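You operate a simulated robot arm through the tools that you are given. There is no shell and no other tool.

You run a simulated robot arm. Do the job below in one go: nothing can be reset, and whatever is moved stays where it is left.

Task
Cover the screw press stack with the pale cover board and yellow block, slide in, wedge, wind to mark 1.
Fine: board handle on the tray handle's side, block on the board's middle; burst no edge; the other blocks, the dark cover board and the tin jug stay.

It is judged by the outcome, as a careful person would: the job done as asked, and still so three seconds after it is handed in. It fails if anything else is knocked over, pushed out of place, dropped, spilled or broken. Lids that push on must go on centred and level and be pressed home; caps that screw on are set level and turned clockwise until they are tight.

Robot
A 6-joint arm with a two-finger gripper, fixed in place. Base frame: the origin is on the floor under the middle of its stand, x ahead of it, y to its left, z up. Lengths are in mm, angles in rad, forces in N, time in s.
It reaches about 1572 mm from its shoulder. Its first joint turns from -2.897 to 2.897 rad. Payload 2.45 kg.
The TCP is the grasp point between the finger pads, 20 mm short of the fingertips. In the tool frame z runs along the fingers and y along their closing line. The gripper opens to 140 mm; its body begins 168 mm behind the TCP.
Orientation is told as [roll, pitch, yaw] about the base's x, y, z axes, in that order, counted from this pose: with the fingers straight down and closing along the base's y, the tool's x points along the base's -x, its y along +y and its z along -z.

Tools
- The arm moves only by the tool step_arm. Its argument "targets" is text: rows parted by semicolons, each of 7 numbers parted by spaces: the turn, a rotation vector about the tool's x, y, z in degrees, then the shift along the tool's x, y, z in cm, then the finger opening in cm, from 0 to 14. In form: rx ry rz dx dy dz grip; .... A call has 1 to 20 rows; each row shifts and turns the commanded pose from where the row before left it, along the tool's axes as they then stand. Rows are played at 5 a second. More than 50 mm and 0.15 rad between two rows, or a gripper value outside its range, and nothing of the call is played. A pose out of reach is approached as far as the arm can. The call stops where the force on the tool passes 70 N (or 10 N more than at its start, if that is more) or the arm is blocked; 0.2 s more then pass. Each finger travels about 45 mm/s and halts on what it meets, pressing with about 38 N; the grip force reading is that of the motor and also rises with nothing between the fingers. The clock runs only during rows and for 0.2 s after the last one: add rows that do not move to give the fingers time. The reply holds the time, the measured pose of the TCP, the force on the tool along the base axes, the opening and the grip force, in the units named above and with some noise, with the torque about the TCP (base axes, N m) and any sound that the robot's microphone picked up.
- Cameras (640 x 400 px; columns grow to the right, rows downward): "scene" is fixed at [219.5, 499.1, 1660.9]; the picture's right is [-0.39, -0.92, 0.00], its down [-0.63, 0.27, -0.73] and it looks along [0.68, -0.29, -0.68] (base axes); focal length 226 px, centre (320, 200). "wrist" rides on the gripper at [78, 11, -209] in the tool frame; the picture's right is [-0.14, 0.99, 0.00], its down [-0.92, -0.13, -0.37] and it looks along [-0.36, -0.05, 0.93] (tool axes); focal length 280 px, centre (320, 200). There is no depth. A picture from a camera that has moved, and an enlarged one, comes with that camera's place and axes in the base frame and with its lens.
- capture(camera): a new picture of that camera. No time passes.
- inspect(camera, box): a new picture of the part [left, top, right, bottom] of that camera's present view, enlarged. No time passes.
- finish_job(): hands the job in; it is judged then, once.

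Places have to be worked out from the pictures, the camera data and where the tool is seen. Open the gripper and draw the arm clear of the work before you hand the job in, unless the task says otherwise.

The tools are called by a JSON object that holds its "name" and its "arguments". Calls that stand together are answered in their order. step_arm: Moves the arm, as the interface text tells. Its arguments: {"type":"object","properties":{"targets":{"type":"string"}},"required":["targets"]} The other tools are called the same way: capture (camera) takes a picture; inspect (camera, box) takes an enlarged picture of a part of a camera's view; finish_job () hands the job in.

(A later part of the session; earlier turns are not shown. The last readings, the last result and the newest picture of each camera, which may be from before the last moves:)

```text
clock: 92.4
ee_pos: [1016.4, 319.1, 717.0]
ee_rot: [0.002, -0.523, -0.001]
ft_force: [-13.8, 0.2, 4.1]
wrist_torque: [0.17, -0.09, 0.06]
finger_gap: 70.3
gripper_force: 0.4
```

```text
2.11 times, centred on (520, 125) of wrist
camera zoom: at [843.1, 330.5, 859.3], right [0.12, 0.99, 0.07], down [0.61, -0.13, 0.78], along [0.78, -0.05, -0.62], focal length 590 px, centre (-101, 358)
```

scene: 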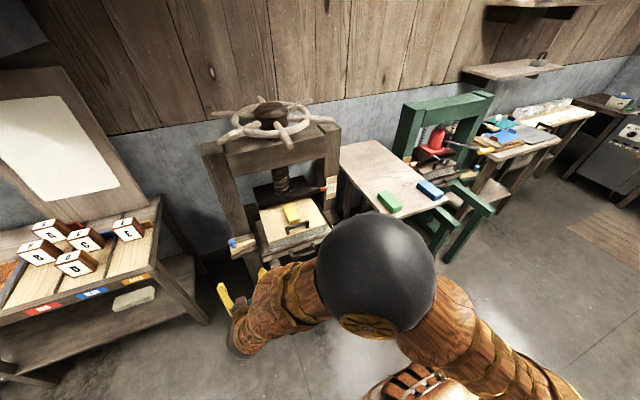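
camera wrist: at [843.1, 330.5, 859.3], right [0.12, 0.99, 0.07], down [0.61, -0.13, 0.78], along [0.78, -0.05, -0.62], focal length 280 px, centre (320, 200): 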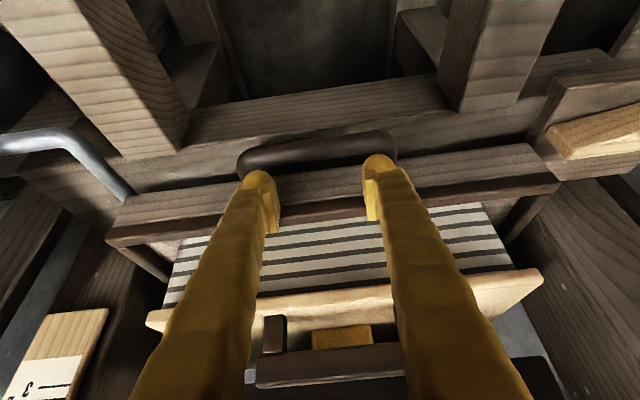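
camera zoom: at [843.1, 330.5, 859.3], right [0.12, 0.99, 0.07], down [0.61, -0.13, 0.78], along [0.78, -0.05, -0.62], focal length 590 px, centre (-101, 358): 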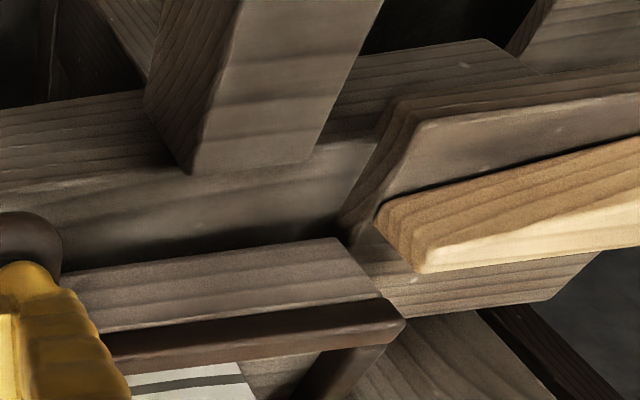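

The board and block kept their places under the platen. I zoom on the wedge tip, shelf edge and tray corner.

{"name": "inspect", "arguments": {"camera": "wrist", "box": [520, 50, 640, 180]}}

{"name": "inspect", "arguments": {"camera": "scene", "box": [225, 215, 275, 255]}}

```text
3.08 times, centred on (580, 115) of wrist
camera zoom: at [843.1, 330.5, 859.3], right [0.12, 0.99, 0.07], down [0.61, -0.13, 0.78], along [0.78, -0.05, -0.62], focal length 863 px, centre (-480, 462)
```

zoom: 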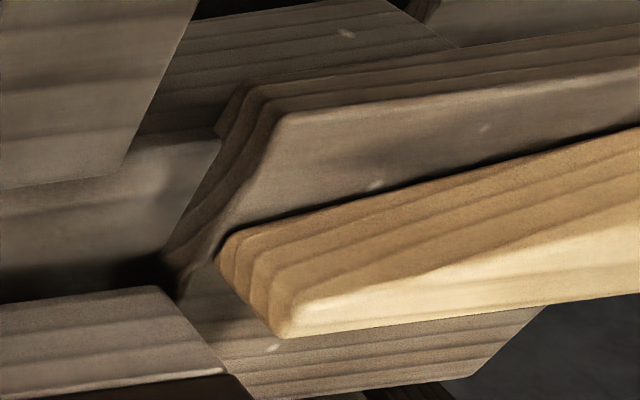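

```text
10.00 times, centred on (250, 235) of scene
camera zoom: at [219.5, 499.1, 1660.9], right [-0.39, -0.92, 0.0], down [-0.63, 0.27, -0.73], along [0.68, -0.29, -0.68], focal length 2256 px, centre (1020, -150)
```

zoom: 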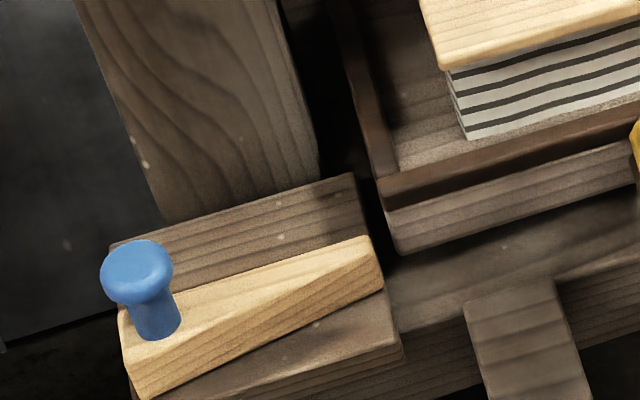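

The block sits under the platen with the tray at its stop. I back the fingers off first (the board's edge overhangs the wall), then rise and look from above-left.

{"name": "step_arm", "arguments": {"targets": "0 0 0 0.87 0 -0.5 7;0 0 0 0.87 0 -0.5 7;0 0 0 -0.6 0 -3 7;0 0 0 -0.6 0 -3.2 7;0 0 0 -0.6 0 -3.2 7;0 0 0 2 4 -3 10;0 0 0 2 4 -3 14;0 0 0 2 4 -2 14;0 0 0 0 4 -3 14;0 0 0 0 3 -3 14"}}

{"name": "capture", "arguments": {"camera": "wrist"}}

{"name": "inspect", "arguments": {"camera": "scene", "box": [225, 160, 365, 280]}}

```text
refused: row 6 steps farther than a row can; nothing moved
```

```text
taken
camera wrist: at [843.1, 330.5, 859.3], right [0.12, 0.99, 0.07], down [0.61, -0.13, 0.78], along [0.78, -0.05, -0.62], focal length 280 px, centre (320, 200)
```

wrist: 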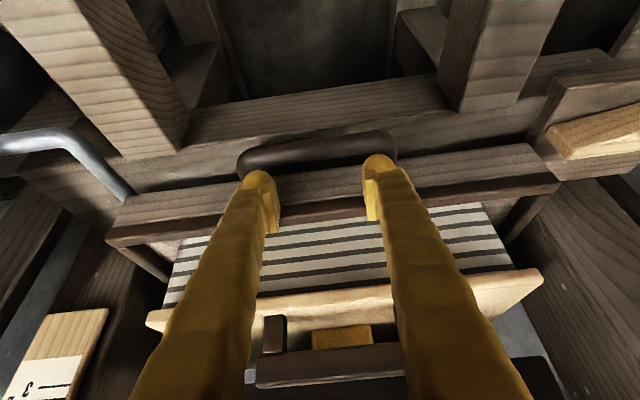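

```text
3.33 times, centred on (295, 220) of scene
camera zoom: at [219.5, 499.1, 1660.9], right [-0.39, -0.92, 0.0], down [-0.63, 0.27, -0.73], along [0.68, -0.29, -0.68], focal length 752 px, centre (403, 133)
```

zoom: 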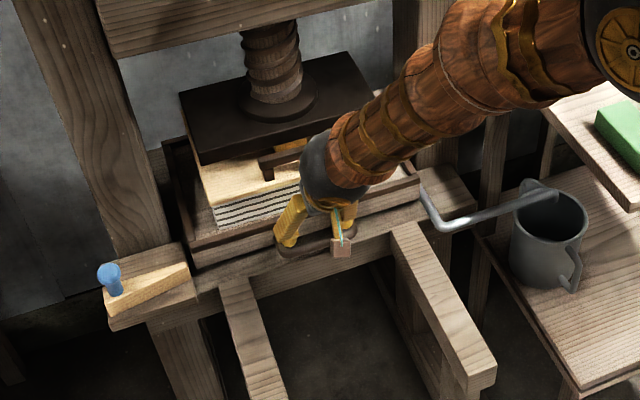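

I redo this with shorter rows.

{"name": "step_arm", "arguments": {"targets": "0 0 0 0.87 0 -0.5 7;0 0 0 0.87 0 -0.5 7;0 0 0 -0.88 0 -3.53 7;0 0 0 -0.88 0 -3.53 7;0 0 0 -0.88 0 -3.53 7;0 0 0 -0.5 4.5 -0.87 10;0 0 0 -0.5 4.5 -0.87 14;0 0 0 -0.5 4.5 -0.87 14;0 0 0 -0.5 4.5 -0.87 14;0 0 0 -0.5 4.5 -0.87 14;0 0 0 0 0 0 14"}}

{"name": "capture", "arguments": {"camera": "wrist"}}

{"name": "inspect", "arguments": {"camera": "scene", "box": [225, 160, 365, 280]}}

```text
clock: 94.8
ee_pos: [962.7, 545.5, 872.4]
ee_rot: [-0.001, -0.525, 0.001]
ft_force: [-0.6, -0.5, -0.9]
wrist_torque: [0.0, 0.0, 0.0]
finger_gap: 140.0
gripper_force: 0.0
```

```text
taken
camera wrist: at [790.9, 556.2, 1013.9], right [0.12, 0.99, 0.07], down [0.61, -0.13, 0.78], along [0.78, -0.05, -0.62], focal length 280 px, centre (320, 200)
```

wrist: 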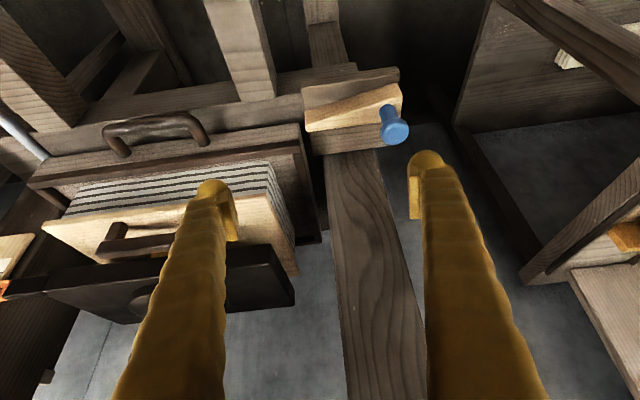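

```text
3.33 times, centred on (295, 220) of scene
camera zoom: at [219.5, 499.1, 1660.9], right [-0.39, -0.92, 0.0], down [-0.63, 0.27, -0.73], along [0.68, -0.29, -0.68], focal length 752 px, centre (403, 133)
```

zoom: 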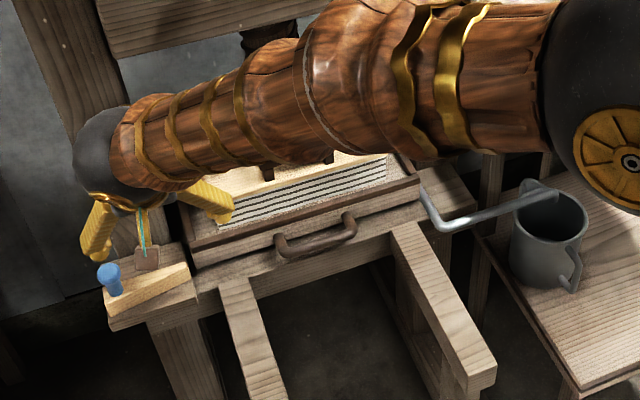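

{"name": "inspect", "arguments": {"camera": "wrist", "box": [200, 40, 420, 200]}}

{"name": "inspect", "arguments": {"camera": "wrist", "box": [20, 80, 320, 280]}}

{"name": "inspect", "arguments": {"camera": "scene", "box": [240, 210, 320, 265]}}

```text
2.50 times, centred on (310, 120) of wrist
camera zoom: at [790.9, 556.2, 1013.9], right [0.12, 0.99, 0.07], down [0.61, -0.13, 0.78], along [0.78, -0.05, -0.62], focal length 701 px, centre (345, 400)
```

zoom: 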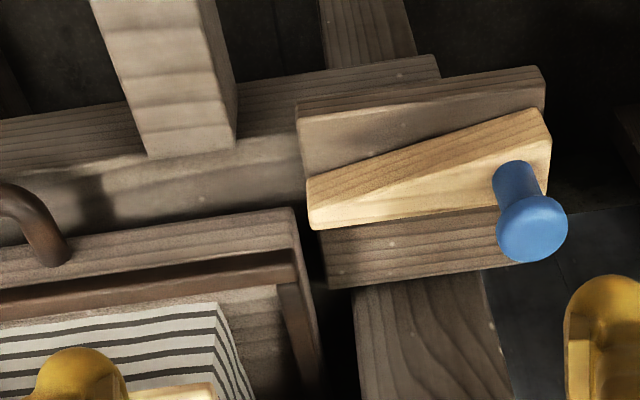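

```text
2.00 times, centred on (170, 180) of wrist
camera zoom: at [790.9, 556.2, 1013.9], right [0.12, 0.99, 0.07], down [0.61, -0.13, 0.78], along [0.78, -0.05, -0.62], focal length 561 px, centre (620, 240)
```

zoom: 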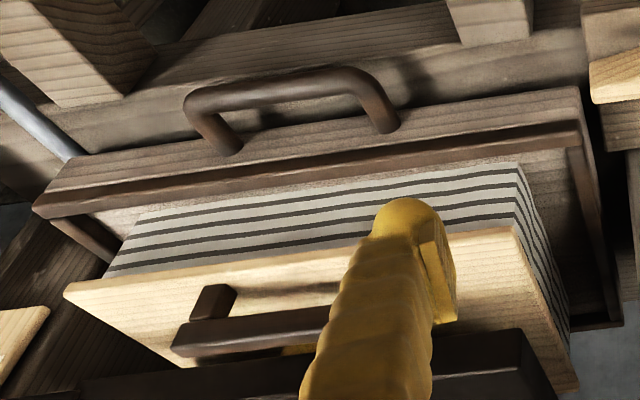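

```text
7.27 times, centred on (280, 238) of scene
camera zoom: at [219.5, 499.1, 1660.9], right [-0.39, -0.92, 0.0], down [-0.63, 0.27, -0.73], along [0.68, -0.29, -0.68], focal length 1641 px, centre (611, -73)
```

zoom: 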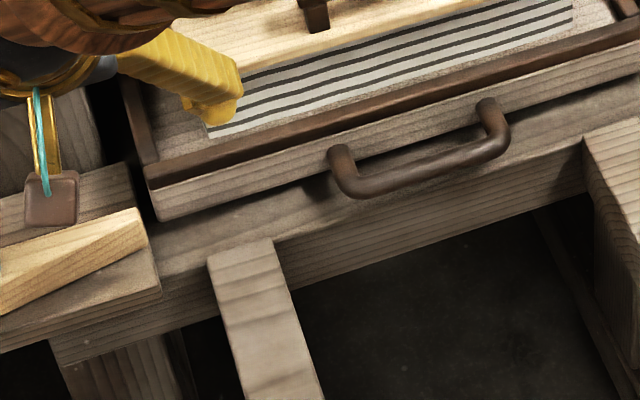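

To learn how the bed strip, shelf and tray relate in height, I take a nearly level look from the front.

{"name": "step_arm", "arguments": {"targets": "0 0 0 3.03 -1.88 -1.75 14;0 0 0 3.03 -1.88 -1.75 14;0 0 0 3.03 -1.88 -1.75 14;0 0 0 3.03 -1.88 -1.75 14;0 -8 0 0 0 0 14;0 -8 0 0 0 0 14;0 -8 0 0 0 0 14;0 -8 0 0 0 0 14;0 -8 0 0 0 0 14;0 0 0 4.13 0 1.5 14;0 0 0 4.13 0 1.5 14;0 0 0 4.13 0 1.5 14;0 0 0 0 0 0 14"}}

{"name": "capture", "arguments": {"camera": "wrist"}}

```text
clock: 97.6
ee_pos: [824.3, 468.8, 738.8]
ee_rot: [0.0, -1.221, 0.0]
ft_force: [0.6, -0.3, 0.7]
wrist_torque: [0.01, 0.02, 0.03]
finger_gap: 140.3
gripper_force: 0.0
```

```text
taken
camera wrist: at [601.0, 479.5, 737.0], right [0.05, 0.99, 0.13], down [-0.03, -0.13, 0.99], along [1.0, -0.05, 0.03], focal length 280 px, centre (320, 200)
```

wrist: 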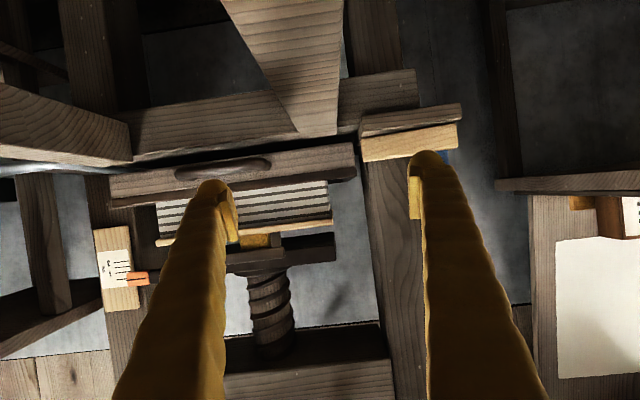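

{"name": "inspect", "arguments": {"camera": "wrist", "box": [270, 80, 480, 220]}}

{"name": "inspect", "arguments": {"camera": "wrist", "box": [330, 95, 470, 185]}}

{"name": "inspect", "arguments": {"camera": "wrist", "box": [100, 100, 370, 300]}}

```text
2.86 times, centred on (375, 150) of wrist
camera zoom: at [601.0, 479.5, 737.0], right [0.05, 0.99, 0.13], down [-0.03, -0.13, 0.99], along [1.0, -0.05, 0.03], focal length 801 px, centre (163, 343)
```

zoom: 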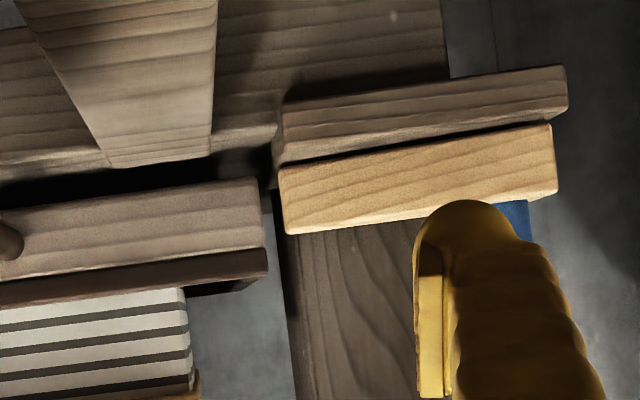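

```text
4.44 times, centred on (400, 140) of wrist
camera zoom: at [601.0, 479.5, 737.0], right [0.05, 0.99, 0.13], down [-0.03, -0.13, 0.99], along [1.0, -0.05, 0.03], focal length 1246 px, centre (-36, 467)
```

zoom: 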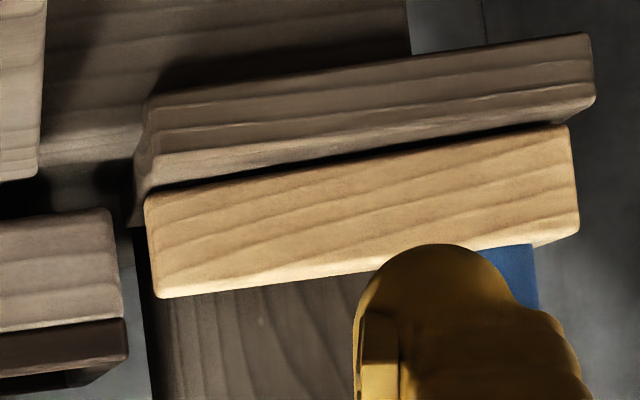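

```text
2.00 times, centred on (235, 200) of wrist
camera zoom: at [601.0, 479.5, 737.0], right [0.05, 0.99, 0.13], down [-0.03, -0.13, 0.99], along [1.0, -0.05, 0.03], focal length 561 px, centre (490, 200)
```

zoom: 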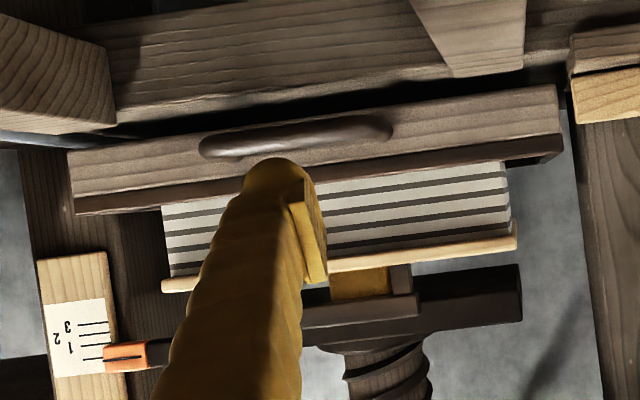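

The shelf top, rail tops and tray bottom are all about level (z≈662–666), so the wedge slides along −y in front of the tray wall. I go for its blue knob with the tool tilted 30° and the fingers around it.

{"name": "step_arm", "arguments": {"targets": "0 8 0 0 0 0 14;0 8 0 0 0 0 10;0 8 0 0 0 0 7;0 8 0 0 0 0 7;0 8 0 0 0 0 7;0 0 0 -2.97 3.42 0.3 7;0 0 0 -2.97 3.42 0.3 7;0 0 0 -2.97 3.42 0.3 7;0 0 0 -2.97 3.42 0.3 7;0 0 0 -2.97 3.42 0.3 7;0 0 0 0 0 0 7"}}

{"name": "capture", "arguments": {"camera": "wrist"}}

{"name": "inspect", "arguments": {"camera": "wrist", "box": [220, 60, 420, 200]}}

```text
clock: 100.0
ee_pos: [962.8, 641.0, 801.7]
ee_rot: [0.001, -0.523, 0.0]
ft_force: [0.2, -0.6, -0.4]
wrist_torque: [0.0, 0.04, 0.01]
finger_gap: 70.2
gripper_force: 0.0
```

```text
taken
camera wrist: at [790.8, 651.0, 942.5], right [0.12, 0.99, 0.07], down [0.61, -0.13, 0.78], along [0.78, -0.05, -0.62], focal length 280 px, centre (320, 200)
```

wrist: 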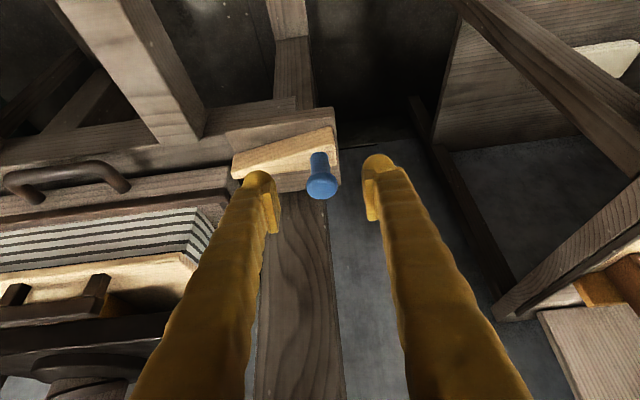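

```text
2.86 times, centred on (320, 130) of wrist
camera zoom: at [790.8, 651.0, 942.5], right [0.12, 0.99, 0.07], down [0.61, -0.13, 0.78], along [0.78, -0.05, -0.62], focal length 801 px, centre (320, 400)
```

zoom: 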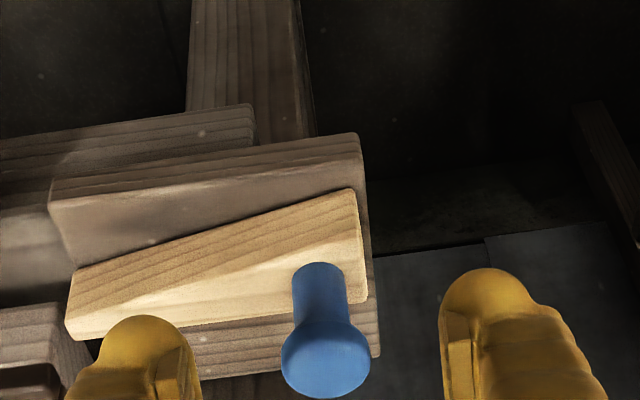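

Knob at ≈(1017,640), head top z≈745. I move over it and lower around it.

{"name": "step_arm", "arguments": {"targets": "0 0 0 -1.42 -0.05 2.95 7;0 0 0 -1.42 -0.05 2.95 7;0 0 0 1 0 1.73 7;0 0 0 0.9 0 1.56 7;0 0 0 0 0 0 7"}}

{"name": "capture", "arguments": {"camera": "wrist"}}

{"name": "inspect", "arguments": {"camera": "scene", "box": [210, 205, 280, 265]}}

```text
clock: 101.2
ee_pos: [1019.5, 639.1, 728.2]
ee_rot: [-0.001, -0.524, -0.001]
ft_force: [-1.0, 0.8, 0.4]
wrist_torque: [0.0, 0.02, -0.01]
finger_gap: 70.1
gripper_force: 0.0
```

```text
taken
camera wrist: at [845.9, 649.8, 869.4], right [0.12, 0.99, 0.07], down [0.61, -0.13, 0.78], along [0.78, -0.05, -0.62], focal length 280 px, centre (320, 200)
```

wrist: 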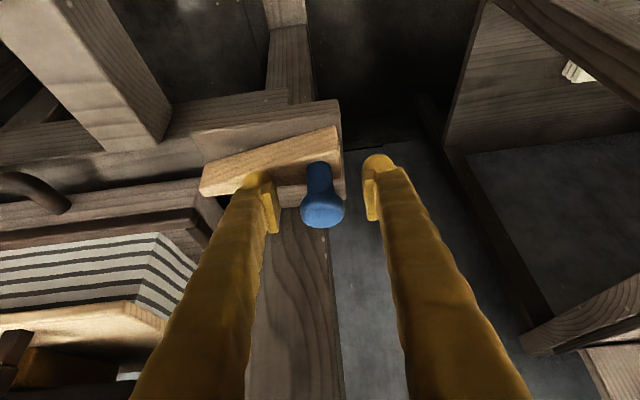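

```text
6.67 times, centred on (245, 235) of scene
camera zoom: at [219.5, 499.1, 1660.9], right [-0.39, -0.92, 0.0], down [-0.63, 0.27, -0.73], along [0.68, -0.29, -0.68], focal length 1504 px, centre (820, -33)
```

zoom: 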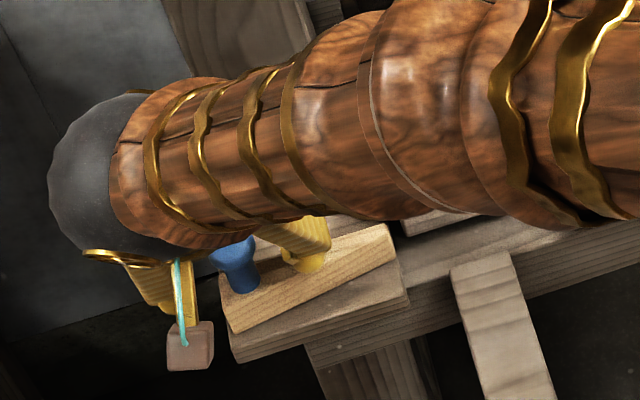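

The knob is between the fingers. I close on it.

{"name": "step_arm", "arguments": {"targets": "0 0 0 0 0 0 5;0 0 0 0 0 0 3;0 0 0 0 0 0 1.5;0 0 0 0 0 0 1.5;0 0 0 0 0 0 1.5;0 0 0 0 0 0 1.5"}}

{"name": "inspect", "arguments": {"camera": "wrist", "box": [180, 80, 400, 240]}}

```text
clock: 102.6
ee_pos: [1017.9, 638.7, 728.1]
ee_rot: [0.001, -0.523, -0.001]
ft_force: [1.1, 1.5, -1.5]
wrist_torque: [-0.02, 0.0, 0.02]
finger_gap: 30.1
gripper_force: 44.7
```

```text
2.50 times, centred on (290, 160) of wrist
camera zoom: at [845.8, 649.8, 869.6], right [0.12, 0.99, 0.07], down [0.61, -0.13, 0.78], along [0.78, -0.05, -0.62], focal length 701 px, centre (395, 300)
```

zoom: 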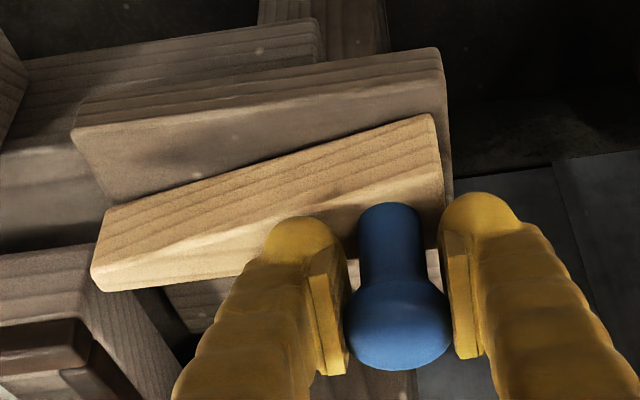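

Held by the knob (30 mm). I slide the wedge in −y in small steps, watching the force.

{"name": "step_arm", "arguments": {"targets": "0 0 0 0 -0.4 0 1.5;0 0 0 0 -0.6 0 1.5;0 0 0 0 -0.6 0 1.5;0 0 0 0 -0.4 0 1.5;0 0 0 0 0 0 1.5"}}

{"name": "inspect", "arguments": {"camera": "wrist", "box": [180, 80, 400, 240]}}

```text
clock: 103.8
ee_pos: [1018.1, 618.4, 726.8]
ee_rot: [0.0, -0.523, 0.0]
ft_force: [28.8, 0.7, -4.8]
wrist_torque: [0.02, 0.2, 0.03]
finger_gap: 30.1
gripper_force: 45.0
```

```text
2.50 times, centred on (290, 160) of wrist
camera zoom: at [845.6, 629.1, 869.5], right [0.12, 0.99, 0.07], down [0.61, -0.13, 0.78], along [0.78, -0.05, -0.62], focal length 701 px, centre (395, 300)
```

zoom: 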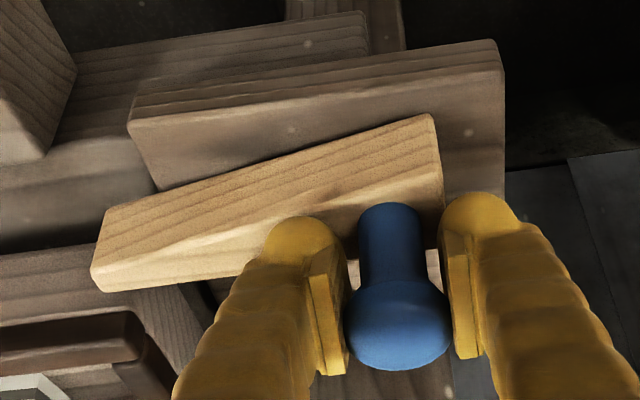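

A +x reaction of 29 N shows the wedge rides along a slanted keeper: it must shift +x as it goes in (≈1.5 mm per 10 mm). I ease +x 3 mm and continue along that slant.

{"name": "step_arm", "arguments": {"targets": "0 0 0 -0.13 0 0.075 1.5;0 0 0 -0.13 0 0.075 1.5;0 0 0 0 0 0 1.5"}}

{"name": "step_arm", "arguments": {"targets": "0 0 0 -0.067 -0.5 0.038 1.5;0 0 0 0 0 0 1.5"}}

```text
clock: 104.6
ee_pos: [1019.8, 619.2, 727.7]
ee_rot: [0.0, -0.523, 0.002]
ft_force: [-44.6, 2.1, 20.5]
wrist_torque: [0.0, -0.49, 0.05]
finger_gap: 30.5
gripper_force: 45.3
```

```text
clock: 105.2
ee_pos: [1020.1, 613.5, 727.5]
ee_rot: [-0.001, -0.523, 0.0]
ft_force: [-45.6, -0.8, 14.4]
wrist_torque: [-0.01, -0.53, -0.01]
finger_gap: 30.2
gripper_force: 45.2
```

Now the x reaction is −45 N, so I overshot; I shift back −x 1.5 mm to relieve the side load and look.

{"name": "step_arm", "arguments": {"targets": "0 0 0 0.13 0 -0.075 1.5;0 0 0 0 0 0 1.5"}}

{"name": "inspect", "arguments": {"camera": "wrist", "box": [180, 80, 400, 240]}}

{"name": "inspect", "arguments": {"camera": "scene", "box": [225, 210, 295, 265]}}

```text
clock: 105.8
ee_pos: [1020.1, 613.9, 727.2]
ee_rot: [0.001, -0.523, -0.002]
ft_force: [-4.4, 0.4, -2.6]
wrist_torque: [0.02, -0.19, -0.01]
finger_gap: 30.1
gripper_force: 45.2
```

```text
2.50 times, centred on (290, 160) of wrist
camera zoom: at [847.9, 624.6, 868.6], right [0.12, 0.99, 0.07], down [0.61, -0.13, 0.78], along [0.78, -0.05, -0.62], focal length 701 px, centre (395, 300)
```

zoom: 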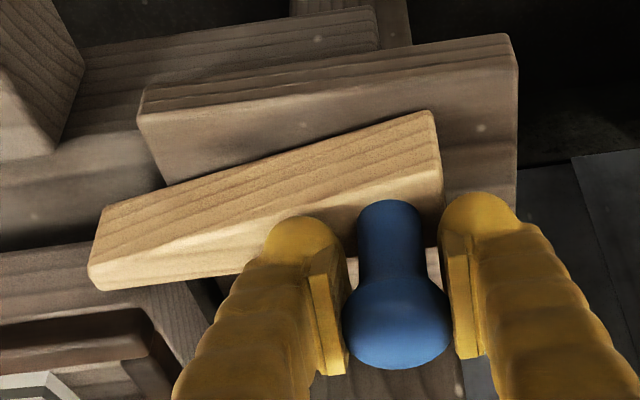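

```text
7.27 times, centred on (260, 238) of scene
camera zoom: at [219.5, 499.1, 1660.9], right [-0.39, -0.92, 0.0], down [-0.63, 0.27, -0.73], along [0.68, -0.29, -0.68], focal length 1641 px, centre (756, -73)
```

zoom: 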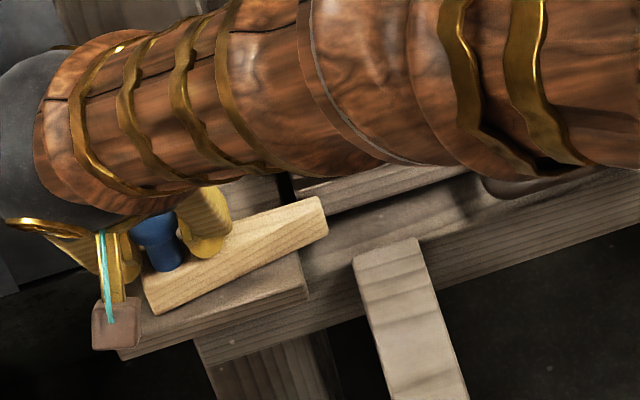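

Side load is gone now. I continue −y in 5 mm steps, correcting x by the sensed force.

{"name": "step_arm", "arguments": {"targets": "0 0 0 0 -0.4 0 1.5;0 0 0 0 -0.4 0 1.5;0 0 0 0 0 0 1.5"}}

```text
clock: 106.6
ee_pos: [1020.1, 606.5, 729.1]
ee_rot: [0.001, -0.523, -0.002]
ft_force: [15.3, 0.1, -8.6]
wrist_torque: [0.02, 0.17, 0.0]
finger_gap: 30.2
gripper_force: 45.2
```

{"name": "step_arm", "arguments": {"targets": "0 0 0 -0.06 -0.5 0.035 1.5;0 0 0 -0.06 -0.5 0.035 1.5;0 0 0 0 0 0 1.5"}}

{"name": "inspect", "arguments": {"camera": "wrist", "box": [180, 80, 400, 240]}}

```text
clock: 107.4
ee_pos: [1021.4, 598.2, 726.7]
ee_rot: [-0.001, -0.523, 0.0]
ft_force: [-22.5, 0.8, 12.3]
wrist_torque: [-0.02, -0.24, 0.01]
finger_gap: 30.3
gripper_force: 44.8
```

```text
2.50 times, centred on (290, 160) of wrist
camera zoom: at [847.9, 608.4, 868.7], right [0.12, 0.99, 0.07], down [0.61, -0.13, 0.78], along [0.78, -0.05, -0.62], focal length 701 px, centre (395, 300)
```

zoom: 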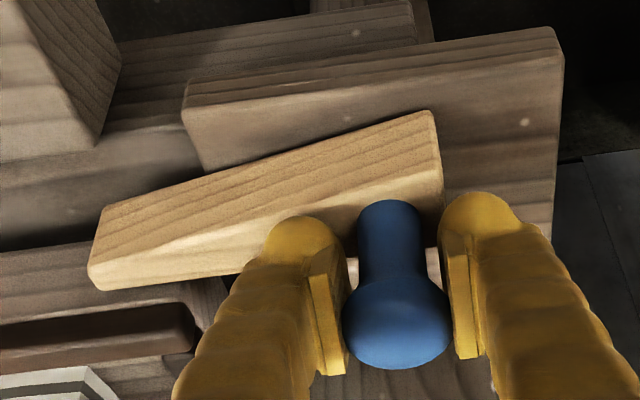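

{"name": "step_arm", "arguments": {"targets": "0 0 0 0.07 -0.3 -0.04 1.5;0 0 0 0 -0.5 0 1.5;0 0 0 0 0 0 1.5"}}

{"name": "step_arm", "arguments": {"targets": "0 0 0 0 -0.5 0 1.5;0 0 0 0 -0.3 0 1.5;0 0 0 0 0 0 1.5"}}

```text
clock: 108.2
ee_pos: [1020.8, 589.8, 728.5]
ee_rot: [0.0, -0.523, -0.002]
ft_force: [14.2, 1.3, -1.0]
wrist_torque: [0.01, 0.1, -0.02]
finger_gap: 30.1
gripper_force: 44.6
```

```text
clock: 109.0
ee_pos: [1020.7, 581.8, 726.9]
ee_rot: [-0.001, -0.524, -0.001]
ft_force: [8.6, -0.8, 12.2]
wrist_torque: [-0.01, 0.05, 0.01]
finger_gap: 30.1
gripper_force: 44.9
```

Forces stay small. The tip already overlaps the tray's front by ~40 mm; I keep going.

{"name": "step_arm", "arguments": {"targets": "0 0 0 0 -0.5 0 1.5;0 0 0 0 -0.5 0 1.5;0 0 0 0 0 0 1.5"}}

{"name": "step_arm", "arguments": {"targets": "0 0 0 0 -0.5 0 1.5;0 0 0 0 -0.5 0 1.5;0 0 0 0 0 0 1.5"}}

{"name": "inspect", "arguments": {"camera": "wrist", "box": [150, 60, 400, 240]}}

```text
clock: 109.8
ee_pos: [1019.8, 573.9, 728.0]
ee_rot: [0.003, -0.525, 0.002]
ft_force: [33.4, 52.6, -6.1]
wrist_torque: [-0.69, 0.25, -0.3]
finger_gap: 30.3
gripper_force: 45.0
```

```text
clock: 110.1
ee_pos: [1020.8, 574.7, 726.7]
ee_rot: [0.004, -0.527, 0.002]
ft_force: [10.3, 8.4, -10.1]
wrist_torque: [-0.07, -0.02, 0.0]
finger_gap: 29.9
gripper_force: 45.5
stopped in row 1: the force on the tool passed its limit at 79 N (the readings are from after the stop); the commanded pose is now the measured one
```

```text
2.22 times, centred on (275, 150) of wrist
camera zoom: at [847.3, 584.2, 868.3], right [0.12, 0.99, 0.07], down [0.61, -0.13, 0.78], along [0.78, -0.05, -0.62], focal length 623 px, centre (420, 311)
```

zoom: 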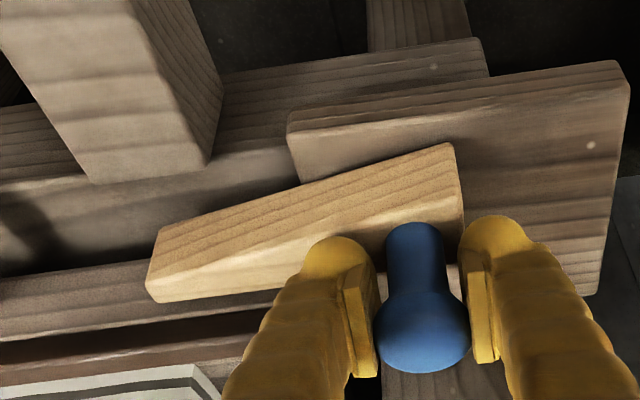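

The wedge came to a hard stop after ≈64 mm, its tip lying across the tray's front: it is home. I release the knob and back away upward.

{"name": "step_arm", "arguments": {"targets": "0 0 0 0 0 0 3;0 0 0 0 0 0 5;0 0 0 0 0 0 7;0 0 0 0 0 0 7;0 0 0 -0.5 0 -2 7;0 0 0 -0.5 0 -4 7;0 0 0 -0.5 0 -4 7;0 0 0 2 0 -4 7;0 0 0 2 0 -4 7;0 0 0 0 0 0 7"}}

{"name": "capture", "arguments": {"camera": "wrist"}}

{"name": "inspect", "arguments": {"camera": "scene", "box": [215, 170, 335, 270]}}

```text
clock: 112.3
ee_pos: [909.3, 571.5, 869.6]
ee_rot: [0.006, -0.526, 0.001]
ft_force: [0.5, -0.3, 0.4]
wrist_torque: [0.0, 0.01, 0.0]
finger_gap: 69.6
gripper_force: 0.1
```

```text
taken
camera wrist: at [736.6, 580.5, 1010.7], right [0.12, 0.99, 0.07], down [0.61, -0.13, 0.78], along [0.78, -0.05, -0.62], focal length 280 px, centre (320, 200)
```

wrist: 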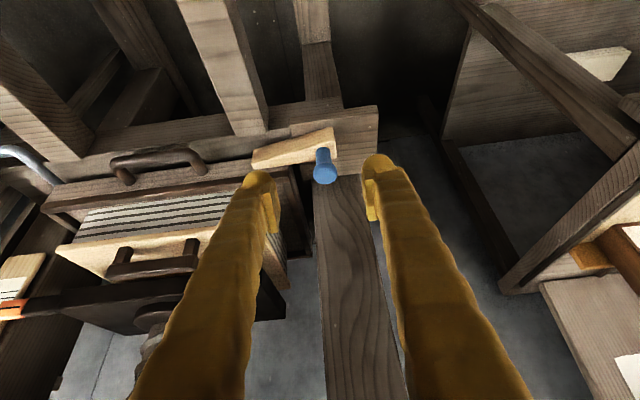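

```text
4.00 times, centred on (275, 220) of scene
camera zoom: at [219.5, 499.1, 1660.9], right [-0.39, -0.92, 0.0], down [-0.63, 0.27, -0.73], along [0.68, -0.29, -0.68], focal length 902 px, centre (500, 120)
```

zoom: 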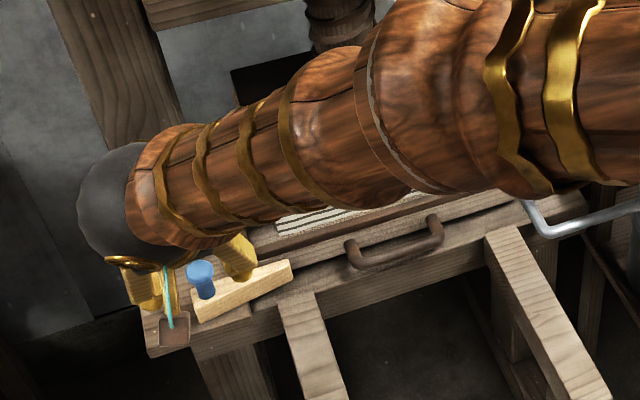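

The wedge lies across the tray front at the shelf. I now draw back and up to look at the wheel and check the block under the platen.

{"name": "step_arm", "arguments": {"targets": "-0.35 0 0 0.1 -1.39 -4.2 7;0 0 0 0.1 -1.39 -4.29 7;0 0 0 0.1 -1.39 -4.29 7;0 0 0 0.1 -1.39 -4.29 7;0 0 0 0.1 -1.39 -4.29 7;0 0 0 0.1 -1.39 -4.29 7;0 0 0 0.1 -1.39 -4.29 7;0 0 0 0.1 -1.39 -4.29 7;0 0 0 0.1 -1.39 -4.29 7;0 0 0 -1.82 -2.5 -3.57 7;0 0 0 -1.82 -2.5 -3.57 7;0 0 0 -1.82 -2.5 -3.57 7;0 0 0 -1.82 -2.5 -3.57 7;0 0 0 -1.82 -2.5 -3.57 14;0 0 0 0 0 0 14"}}

{"name": "capture", "arguments": {"camera": "wrist"}}

{"name": "inspect", "arguments": {"camera": "scene", "box": [215, 160, 345, 270]}}

```text
clock: 115.5
ee_pos: [700.7, 319.7, 1396.3]
ee_rot: [0.009, -0.526, 0.001]
ft_force: [0.3, -0.1, 0.0]
wrist_torque: [-0.01, -0.03, -0.01]
finger_gap: 122.6
gripper_force: 0.1
```

```text
taken
camera wrist: at [527.0, 328.9, 1535.5], right [0.11, 0.99, 0.08], down [0.61, -0.13, 0.78], along [0.78, -0.04, -0.62], focal length 280 px, centre (320, 200)
```

wrist: 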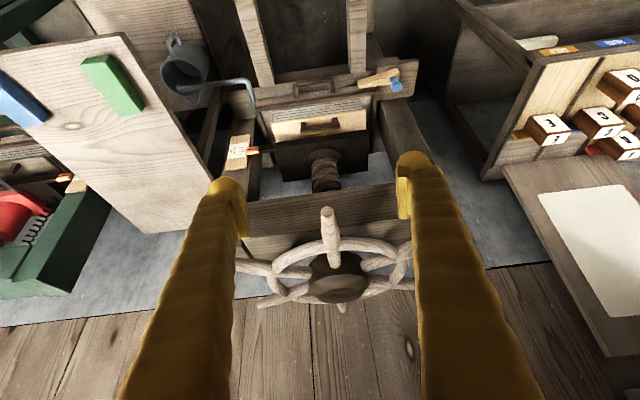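

```text
3.64 times, centred on (280, 215) of scene
camera zoom: at [219.5, 499.1, 1660.9], right [-0.39, -0.92, 0.0], down [-0.63, 0.27, -0.73], along [0.68, -0.29, -0.68], focal length 820 px, centre (466, 146)
```

zoom: 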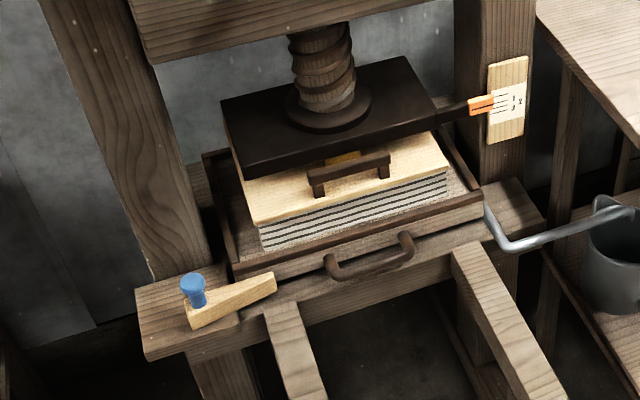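

I take close-ups of the tray, block and wedge, and of the wheel.

{"name": "inspect", "arguments": {"camera": "wrist", "box": [230, 60, 410, 200]}}

{"name": "inspect", "arguments": {"camera": "scene", "box": [250, 190, 320, 240]}}

{"name": "inspect", "arguments": {"camera": "scene", "box": [205, 90, 345, 180]}}

{"name": "inspect", "arguments": {"camera": "wrist", "box": [210, 180, 440, 330]}}

```text
2.86 times, centred on (320, 130) of wrist
camera zoom: at [527.0, 328.9, 1535.5], right [0.11, 0.99, 0.08], down [0.61, -0.13, 0.78], along [0.78, -0.04, -0.62], focal length 801 px, centre (320, 400)
```

zoom: 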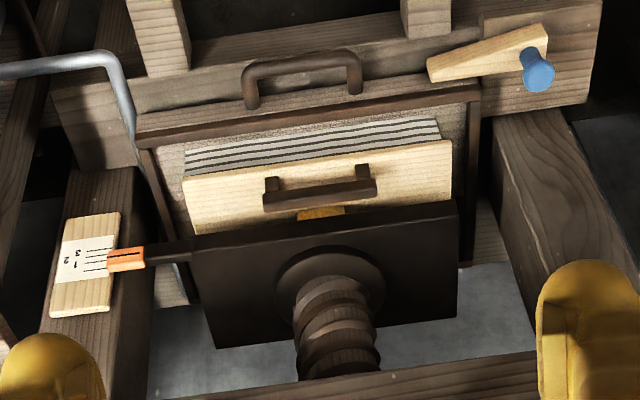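

```text
8.00 times, centred on (285, 215) of scene
camera zoom: at [219.5, 499.1, 1660.9], right [-0.39, -0.92, 0.0], down [-0.63, 0.27, -0.73], along [0.68, -0.29, -0.68], focal length 1805 px, centre (600, 80)
```

zoom: 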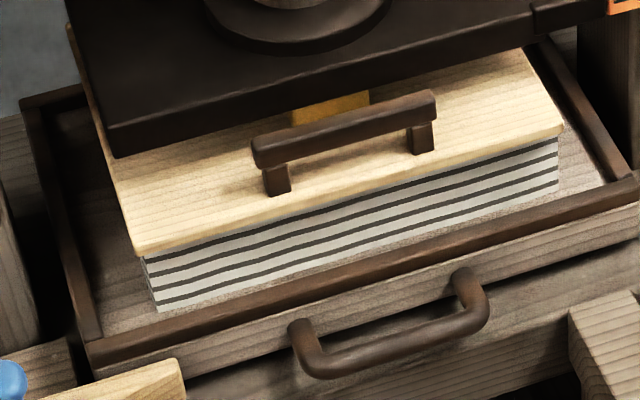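

```text
4.44 times, centred on (275, 135) of scene
camera zoom: at [219.5, 499.1, 1660.9], right [-0.39, -0.92, 0.0], down [-0.63, 0.27, -0.73], along [0.68, -0.29, -0.68], focal length 1003 px, centre (520, 489)
```

zoom: 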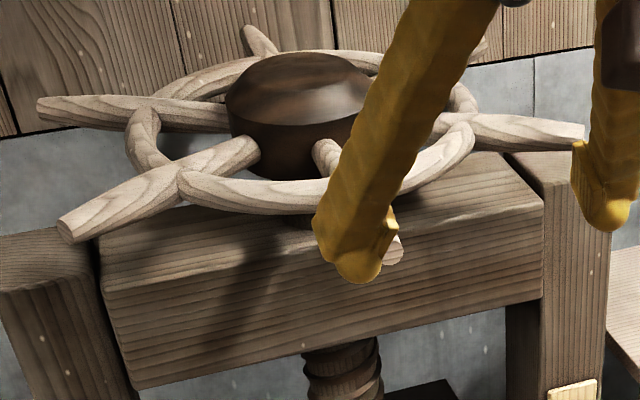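

```text
2.67 times, centred on (325, 255) of wrist
camera zoom: at [527.0, 328.9, 1535.5], right [0.11, 0.99, 0.08], down [0.61, -0.13, 0.78], along [0.78, -0.04, -0.62], focal length 748 px, centre (307, 53)
```

zoom: 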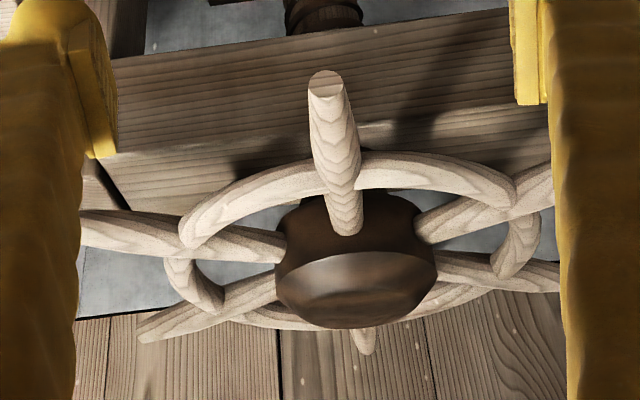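

The block is under the screw and the wedge in. Wheel geometry: hub ≈(1167,321), spokes at z≈1260 reaching ≈265 mm, rim ≈155 mm. I take a baseline picture of the scale (pointer on the top line) from the fixed camera.

{"name": "inspect", "arguments": {"camera": "scene", "box": [318, 174, 342, 198]}}

{"name": "inspect", "arguments": {"camera": "wrist", "box": [225, 125, 275, 175]}}

```text
16.00 times, centred on (330, 186) of scene
camera zoom: at [219.5, 499.1, 1660.9], right [-0.39, -0.92, 0.0], down [-0.63, 0.27, -0.73], along [0.68, -0.29, -0.68], focal length 3609 px, centre (160, 424)
```

zoom: 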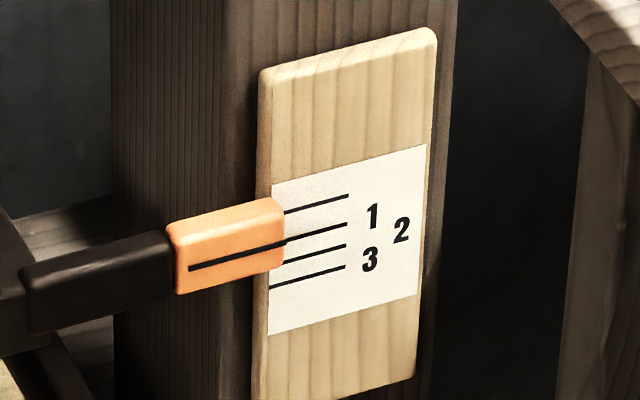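

```text
8.00 times, centred on (250, 150) of wrist
camera zoom: at [527.0, 328.9, 1535.5], right [0.11, 0.99, 0.08], down [0.61, -0.13, 0.78], along [0.78, -0.04, -0.62], focal length 2243 px, centre (880, 600)
```

zoom: 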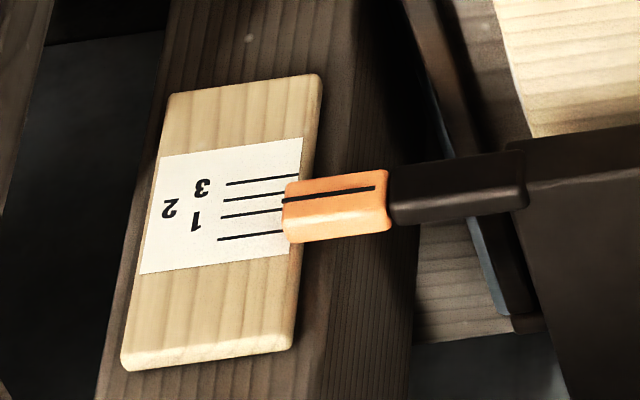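

In the fixed camera the pointer appears on line 1 only by parallax (it truly is on the top line); it must move down by one top-line-to-1 spacing (≈28 px in this view, ≈13 mm). I bring the gripper upright above the near spoke.

{"name": "step_arm", "arguments": {"targets": "0.5 7.5 0 0 0 0 6;0 7.5 0 0 0 0 6;0 7.5 0 0 0 0 6;0 7.5 0 0 0 0 6;0 0 0 -4 0 0.93 6;0 0 0 -4 0 0.93 6;0 0 0 -4 0 0.93 6;0 0 0 -4 0 0.93 6;0 0 0 -4 0 0.93 6;0 0 0 -4 0 0.93 6;0 0 0 0 0 0 6"}}

{"name": "capture", "arguments": {"camera": "wrist"}}

{"name": "inspect", "arguments": {"camera": "scene", "box": [205, 60, 375, 180]}}

```text
clock: 117.9
ee_pos: [939.8, 317.4, 1343.8]
ee_rot: [0.002, -0.004, 0.001]
ft_force: [0.1, -0.7, 0.3]
wrist_torque: [0.0, -0.02, 0.01]
finger_gap: 60.1
gripper_force: 0.0
```

```text
taken
camera wrist: at [860.8, 328.8, 1552.5], right [0.14, 0.99, 0.0], down [0.92, -0.13, 0.37], along [0.37, -0.05, -0.93], focal length 280 px, centre (320, 200)
```

wrist: 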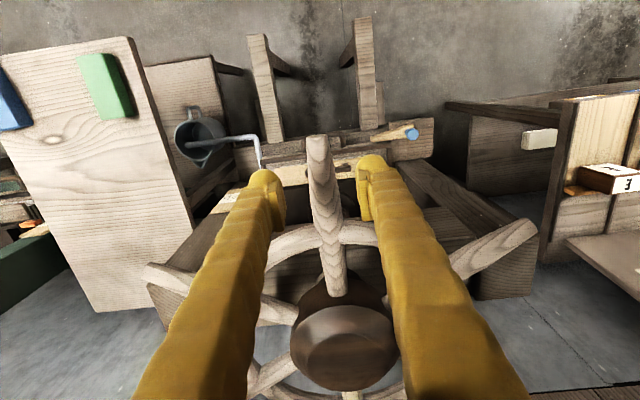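

```text
3.33 times, centred on (290, 120) of scene
camera zoom: at [219.5, 499.1, 1660.9], right [-0.39, -0.92, 0.0], down [-0.63, 0.27, -0.73], along [0.68, -0.29, -0.68], focal length 752 px, centre (420, 467)
```

zoom: 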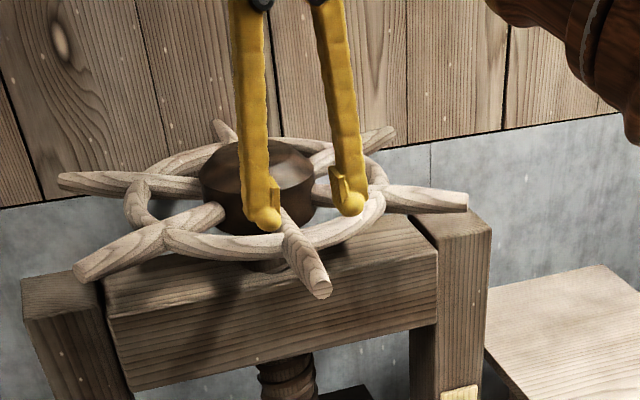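

The near spoke runs along y≈318 between the fingers. I lower to straddle it.

{"name": "step_arm", "arguments": {"targets": "0 0 0 0 0.05 3 6;0 0 0 0 0 3 6;0 0 0 0 0 3 5.5;0 0 0 0 0 0 5;0 0 0 0 0 0 5"}}

{"name": "capture", "arguments": {"camera": "wrist"}}

{"name": "inspect", "arguments": {"camera": "scene", "box": [235, 90, 325, 170]}}

```text
clock: 119.1
ee_pos: [941.1, 320.7, 1251.7]
ee_rot: [0.001, -0.002, 0.002]
ft_force: [0.2, 0.9, 0.2]
wrist_torque: [0.0, 0.03, -0.02]
finger_gap: 50.1
gripper_force: 0.1
```

```text
taken
camera wrist: at [861.9, 331.9, 1460.5], right [0.14, 0.99, 0.0], down [0.92, -0.13, 0.37], along [0.37, -0.05, -0.93], focal length 280 px, centre (320, 200)
```

wrist: 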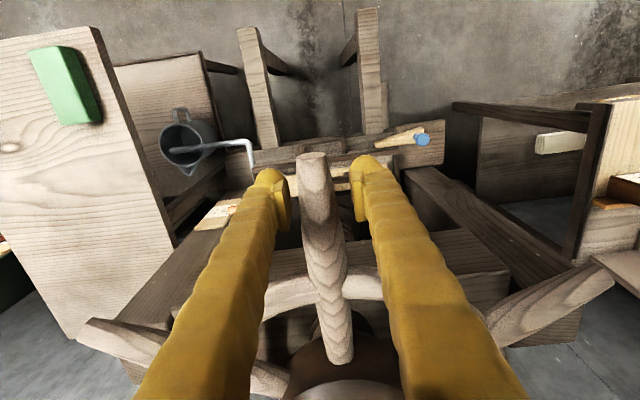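

```text
5.00 times, centred on (280, 130) of scene
camera zoom: at [219.5, 499.1, 1660.9], right [-0.39, -0.92, 0.0], down [-0.63, 0.27, -0.73], along [0.68, -0.29, -0.68], focal length 1128 px, centre (520, 550)
```

zoom: 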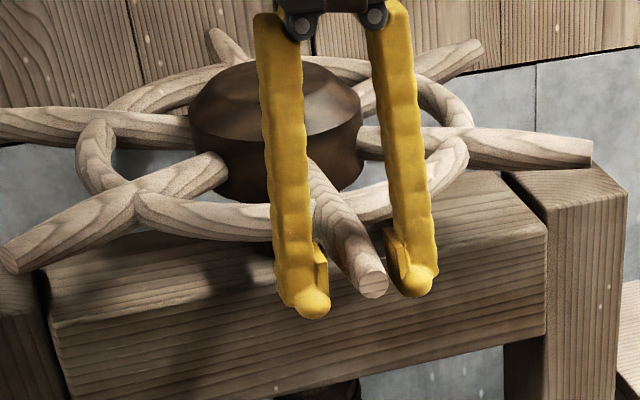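

The spoke is caged. I narrow the fingers and try a first small clockwise turn (≈12°), checking the pointer's response.

{"name": "step_arm", "arguments": {"targets": "0 0 0 0 0 0 3.6;0 0 0 0 0 0 3.6;0 0 4 0 1.57 0 3.6;0 0 4 0 1.57 0 3.6;0 0 4 0 1.57 0 3.6;0 0 0 0 0 0 3.6"}}

{"name": "inspect", "arguments": {"camera": "scene", "box": [318, 174, 342, 198]}}

{"name": "capture", "arguments": {"camera": "wrist"}}

```text
clock: 120.5
ee_pos: [941.7, 369.2, 1253.7]
ee_rot: [0.0, -0.001, -0.207]
ft_force: [0.7, -0.3, 0.2]
wrist_torque: [0.0, -0.02, -0.01]
finger_gap: 36.0
gripper_force: 0.1
```

```text
16.00 times, centred on (330, 186) of scene
camera zoom: at [219.5, 499.1, 1660.9], right [-0.39, -0.92, 0.0], down [-0.63, 0.27, -0.73], along [0.68, -0.29, -0.68], focal length 3609 px, centre (160, 424)
```

zoom: 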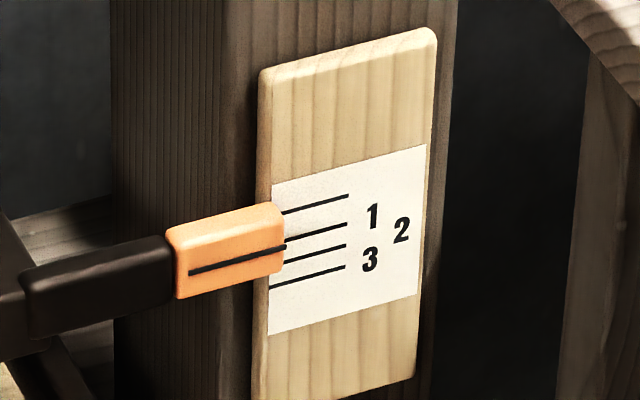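

```text
taken
camera wrist: at [867.7, 395.2, 1461.5], right [0.34, 0.94, 0.0], down [0.87, -0.32, 0.37], along [0.35, -0.12, -0.93], focal length 280 px, centre (320, 200)
```

wrist: 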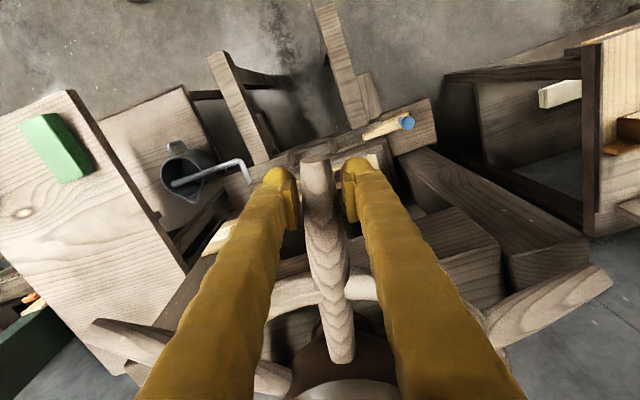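

The pointer went down by ≈5 px for ≈11° — right direction. I turn on another 16° and check again.

{"name": "step_arm", "arguments": {"targets": "0 0 4 -0.08 1.57 0 3.6;0 0 4 -0.08 1.57 0 3.6;0 0 4 -0.08 1.57 0 3.6;0 0 4 -0.08 1.57 0 3.6;0 0 0 0 0 0 3.6"}}

{"name": "inspect", "arguments": {"camera": "scene", "box": [318, 174, 342, 198]}}

{"name": "capture", "arguments": {"camera": "wrist"}}

```text
clock: 121.7
ee_pos: [962.3, 424.9, 1252.1]
ee_rot: [0.001, -0.002, -0.486]
ft_force: [0.2, 0.0, 0.2]
wrist_torque: [-0.02, 0.05, -0.02]
finger_gap: 36.2
gripper_force: 0.0
```

```text
16.00 times, centred on (330, 186) of scene
camera zoom: at [219.5, 499.1, 1660.9], right [-0.39, -0.92, 0.0], down [-0.63, 0.27, -0.73], along [0.68, -0.29, -0.68], focal length 3609 px, centre (160, 424)
```

zoom: 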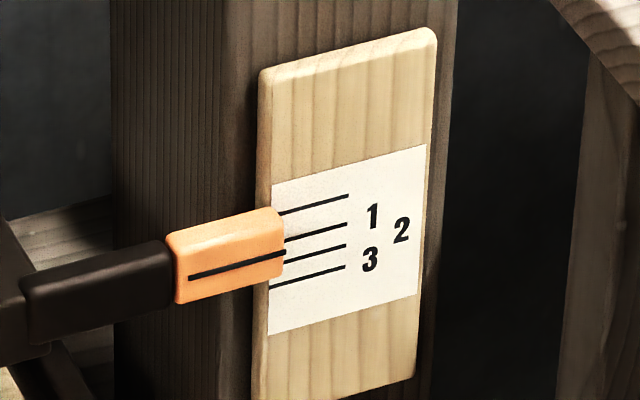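

```text
taken
camera wrist: at [898.0, 470.3, 1460.3], right [0.59, 0.81, 0.0], down [0.75, -0.54, 0.37], along [0.3, -0.21, -0.93], focal length 280 px, centre (320, 200)
```

wrist: 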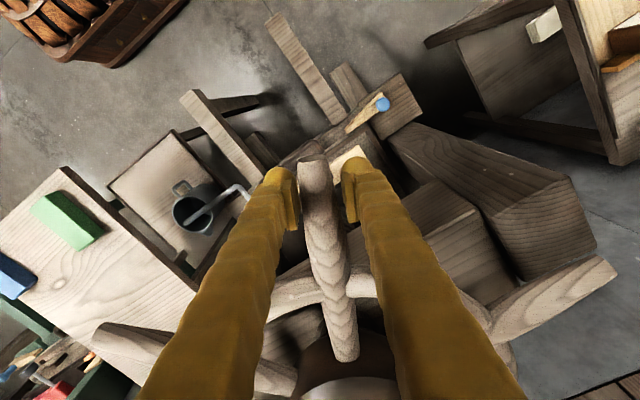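

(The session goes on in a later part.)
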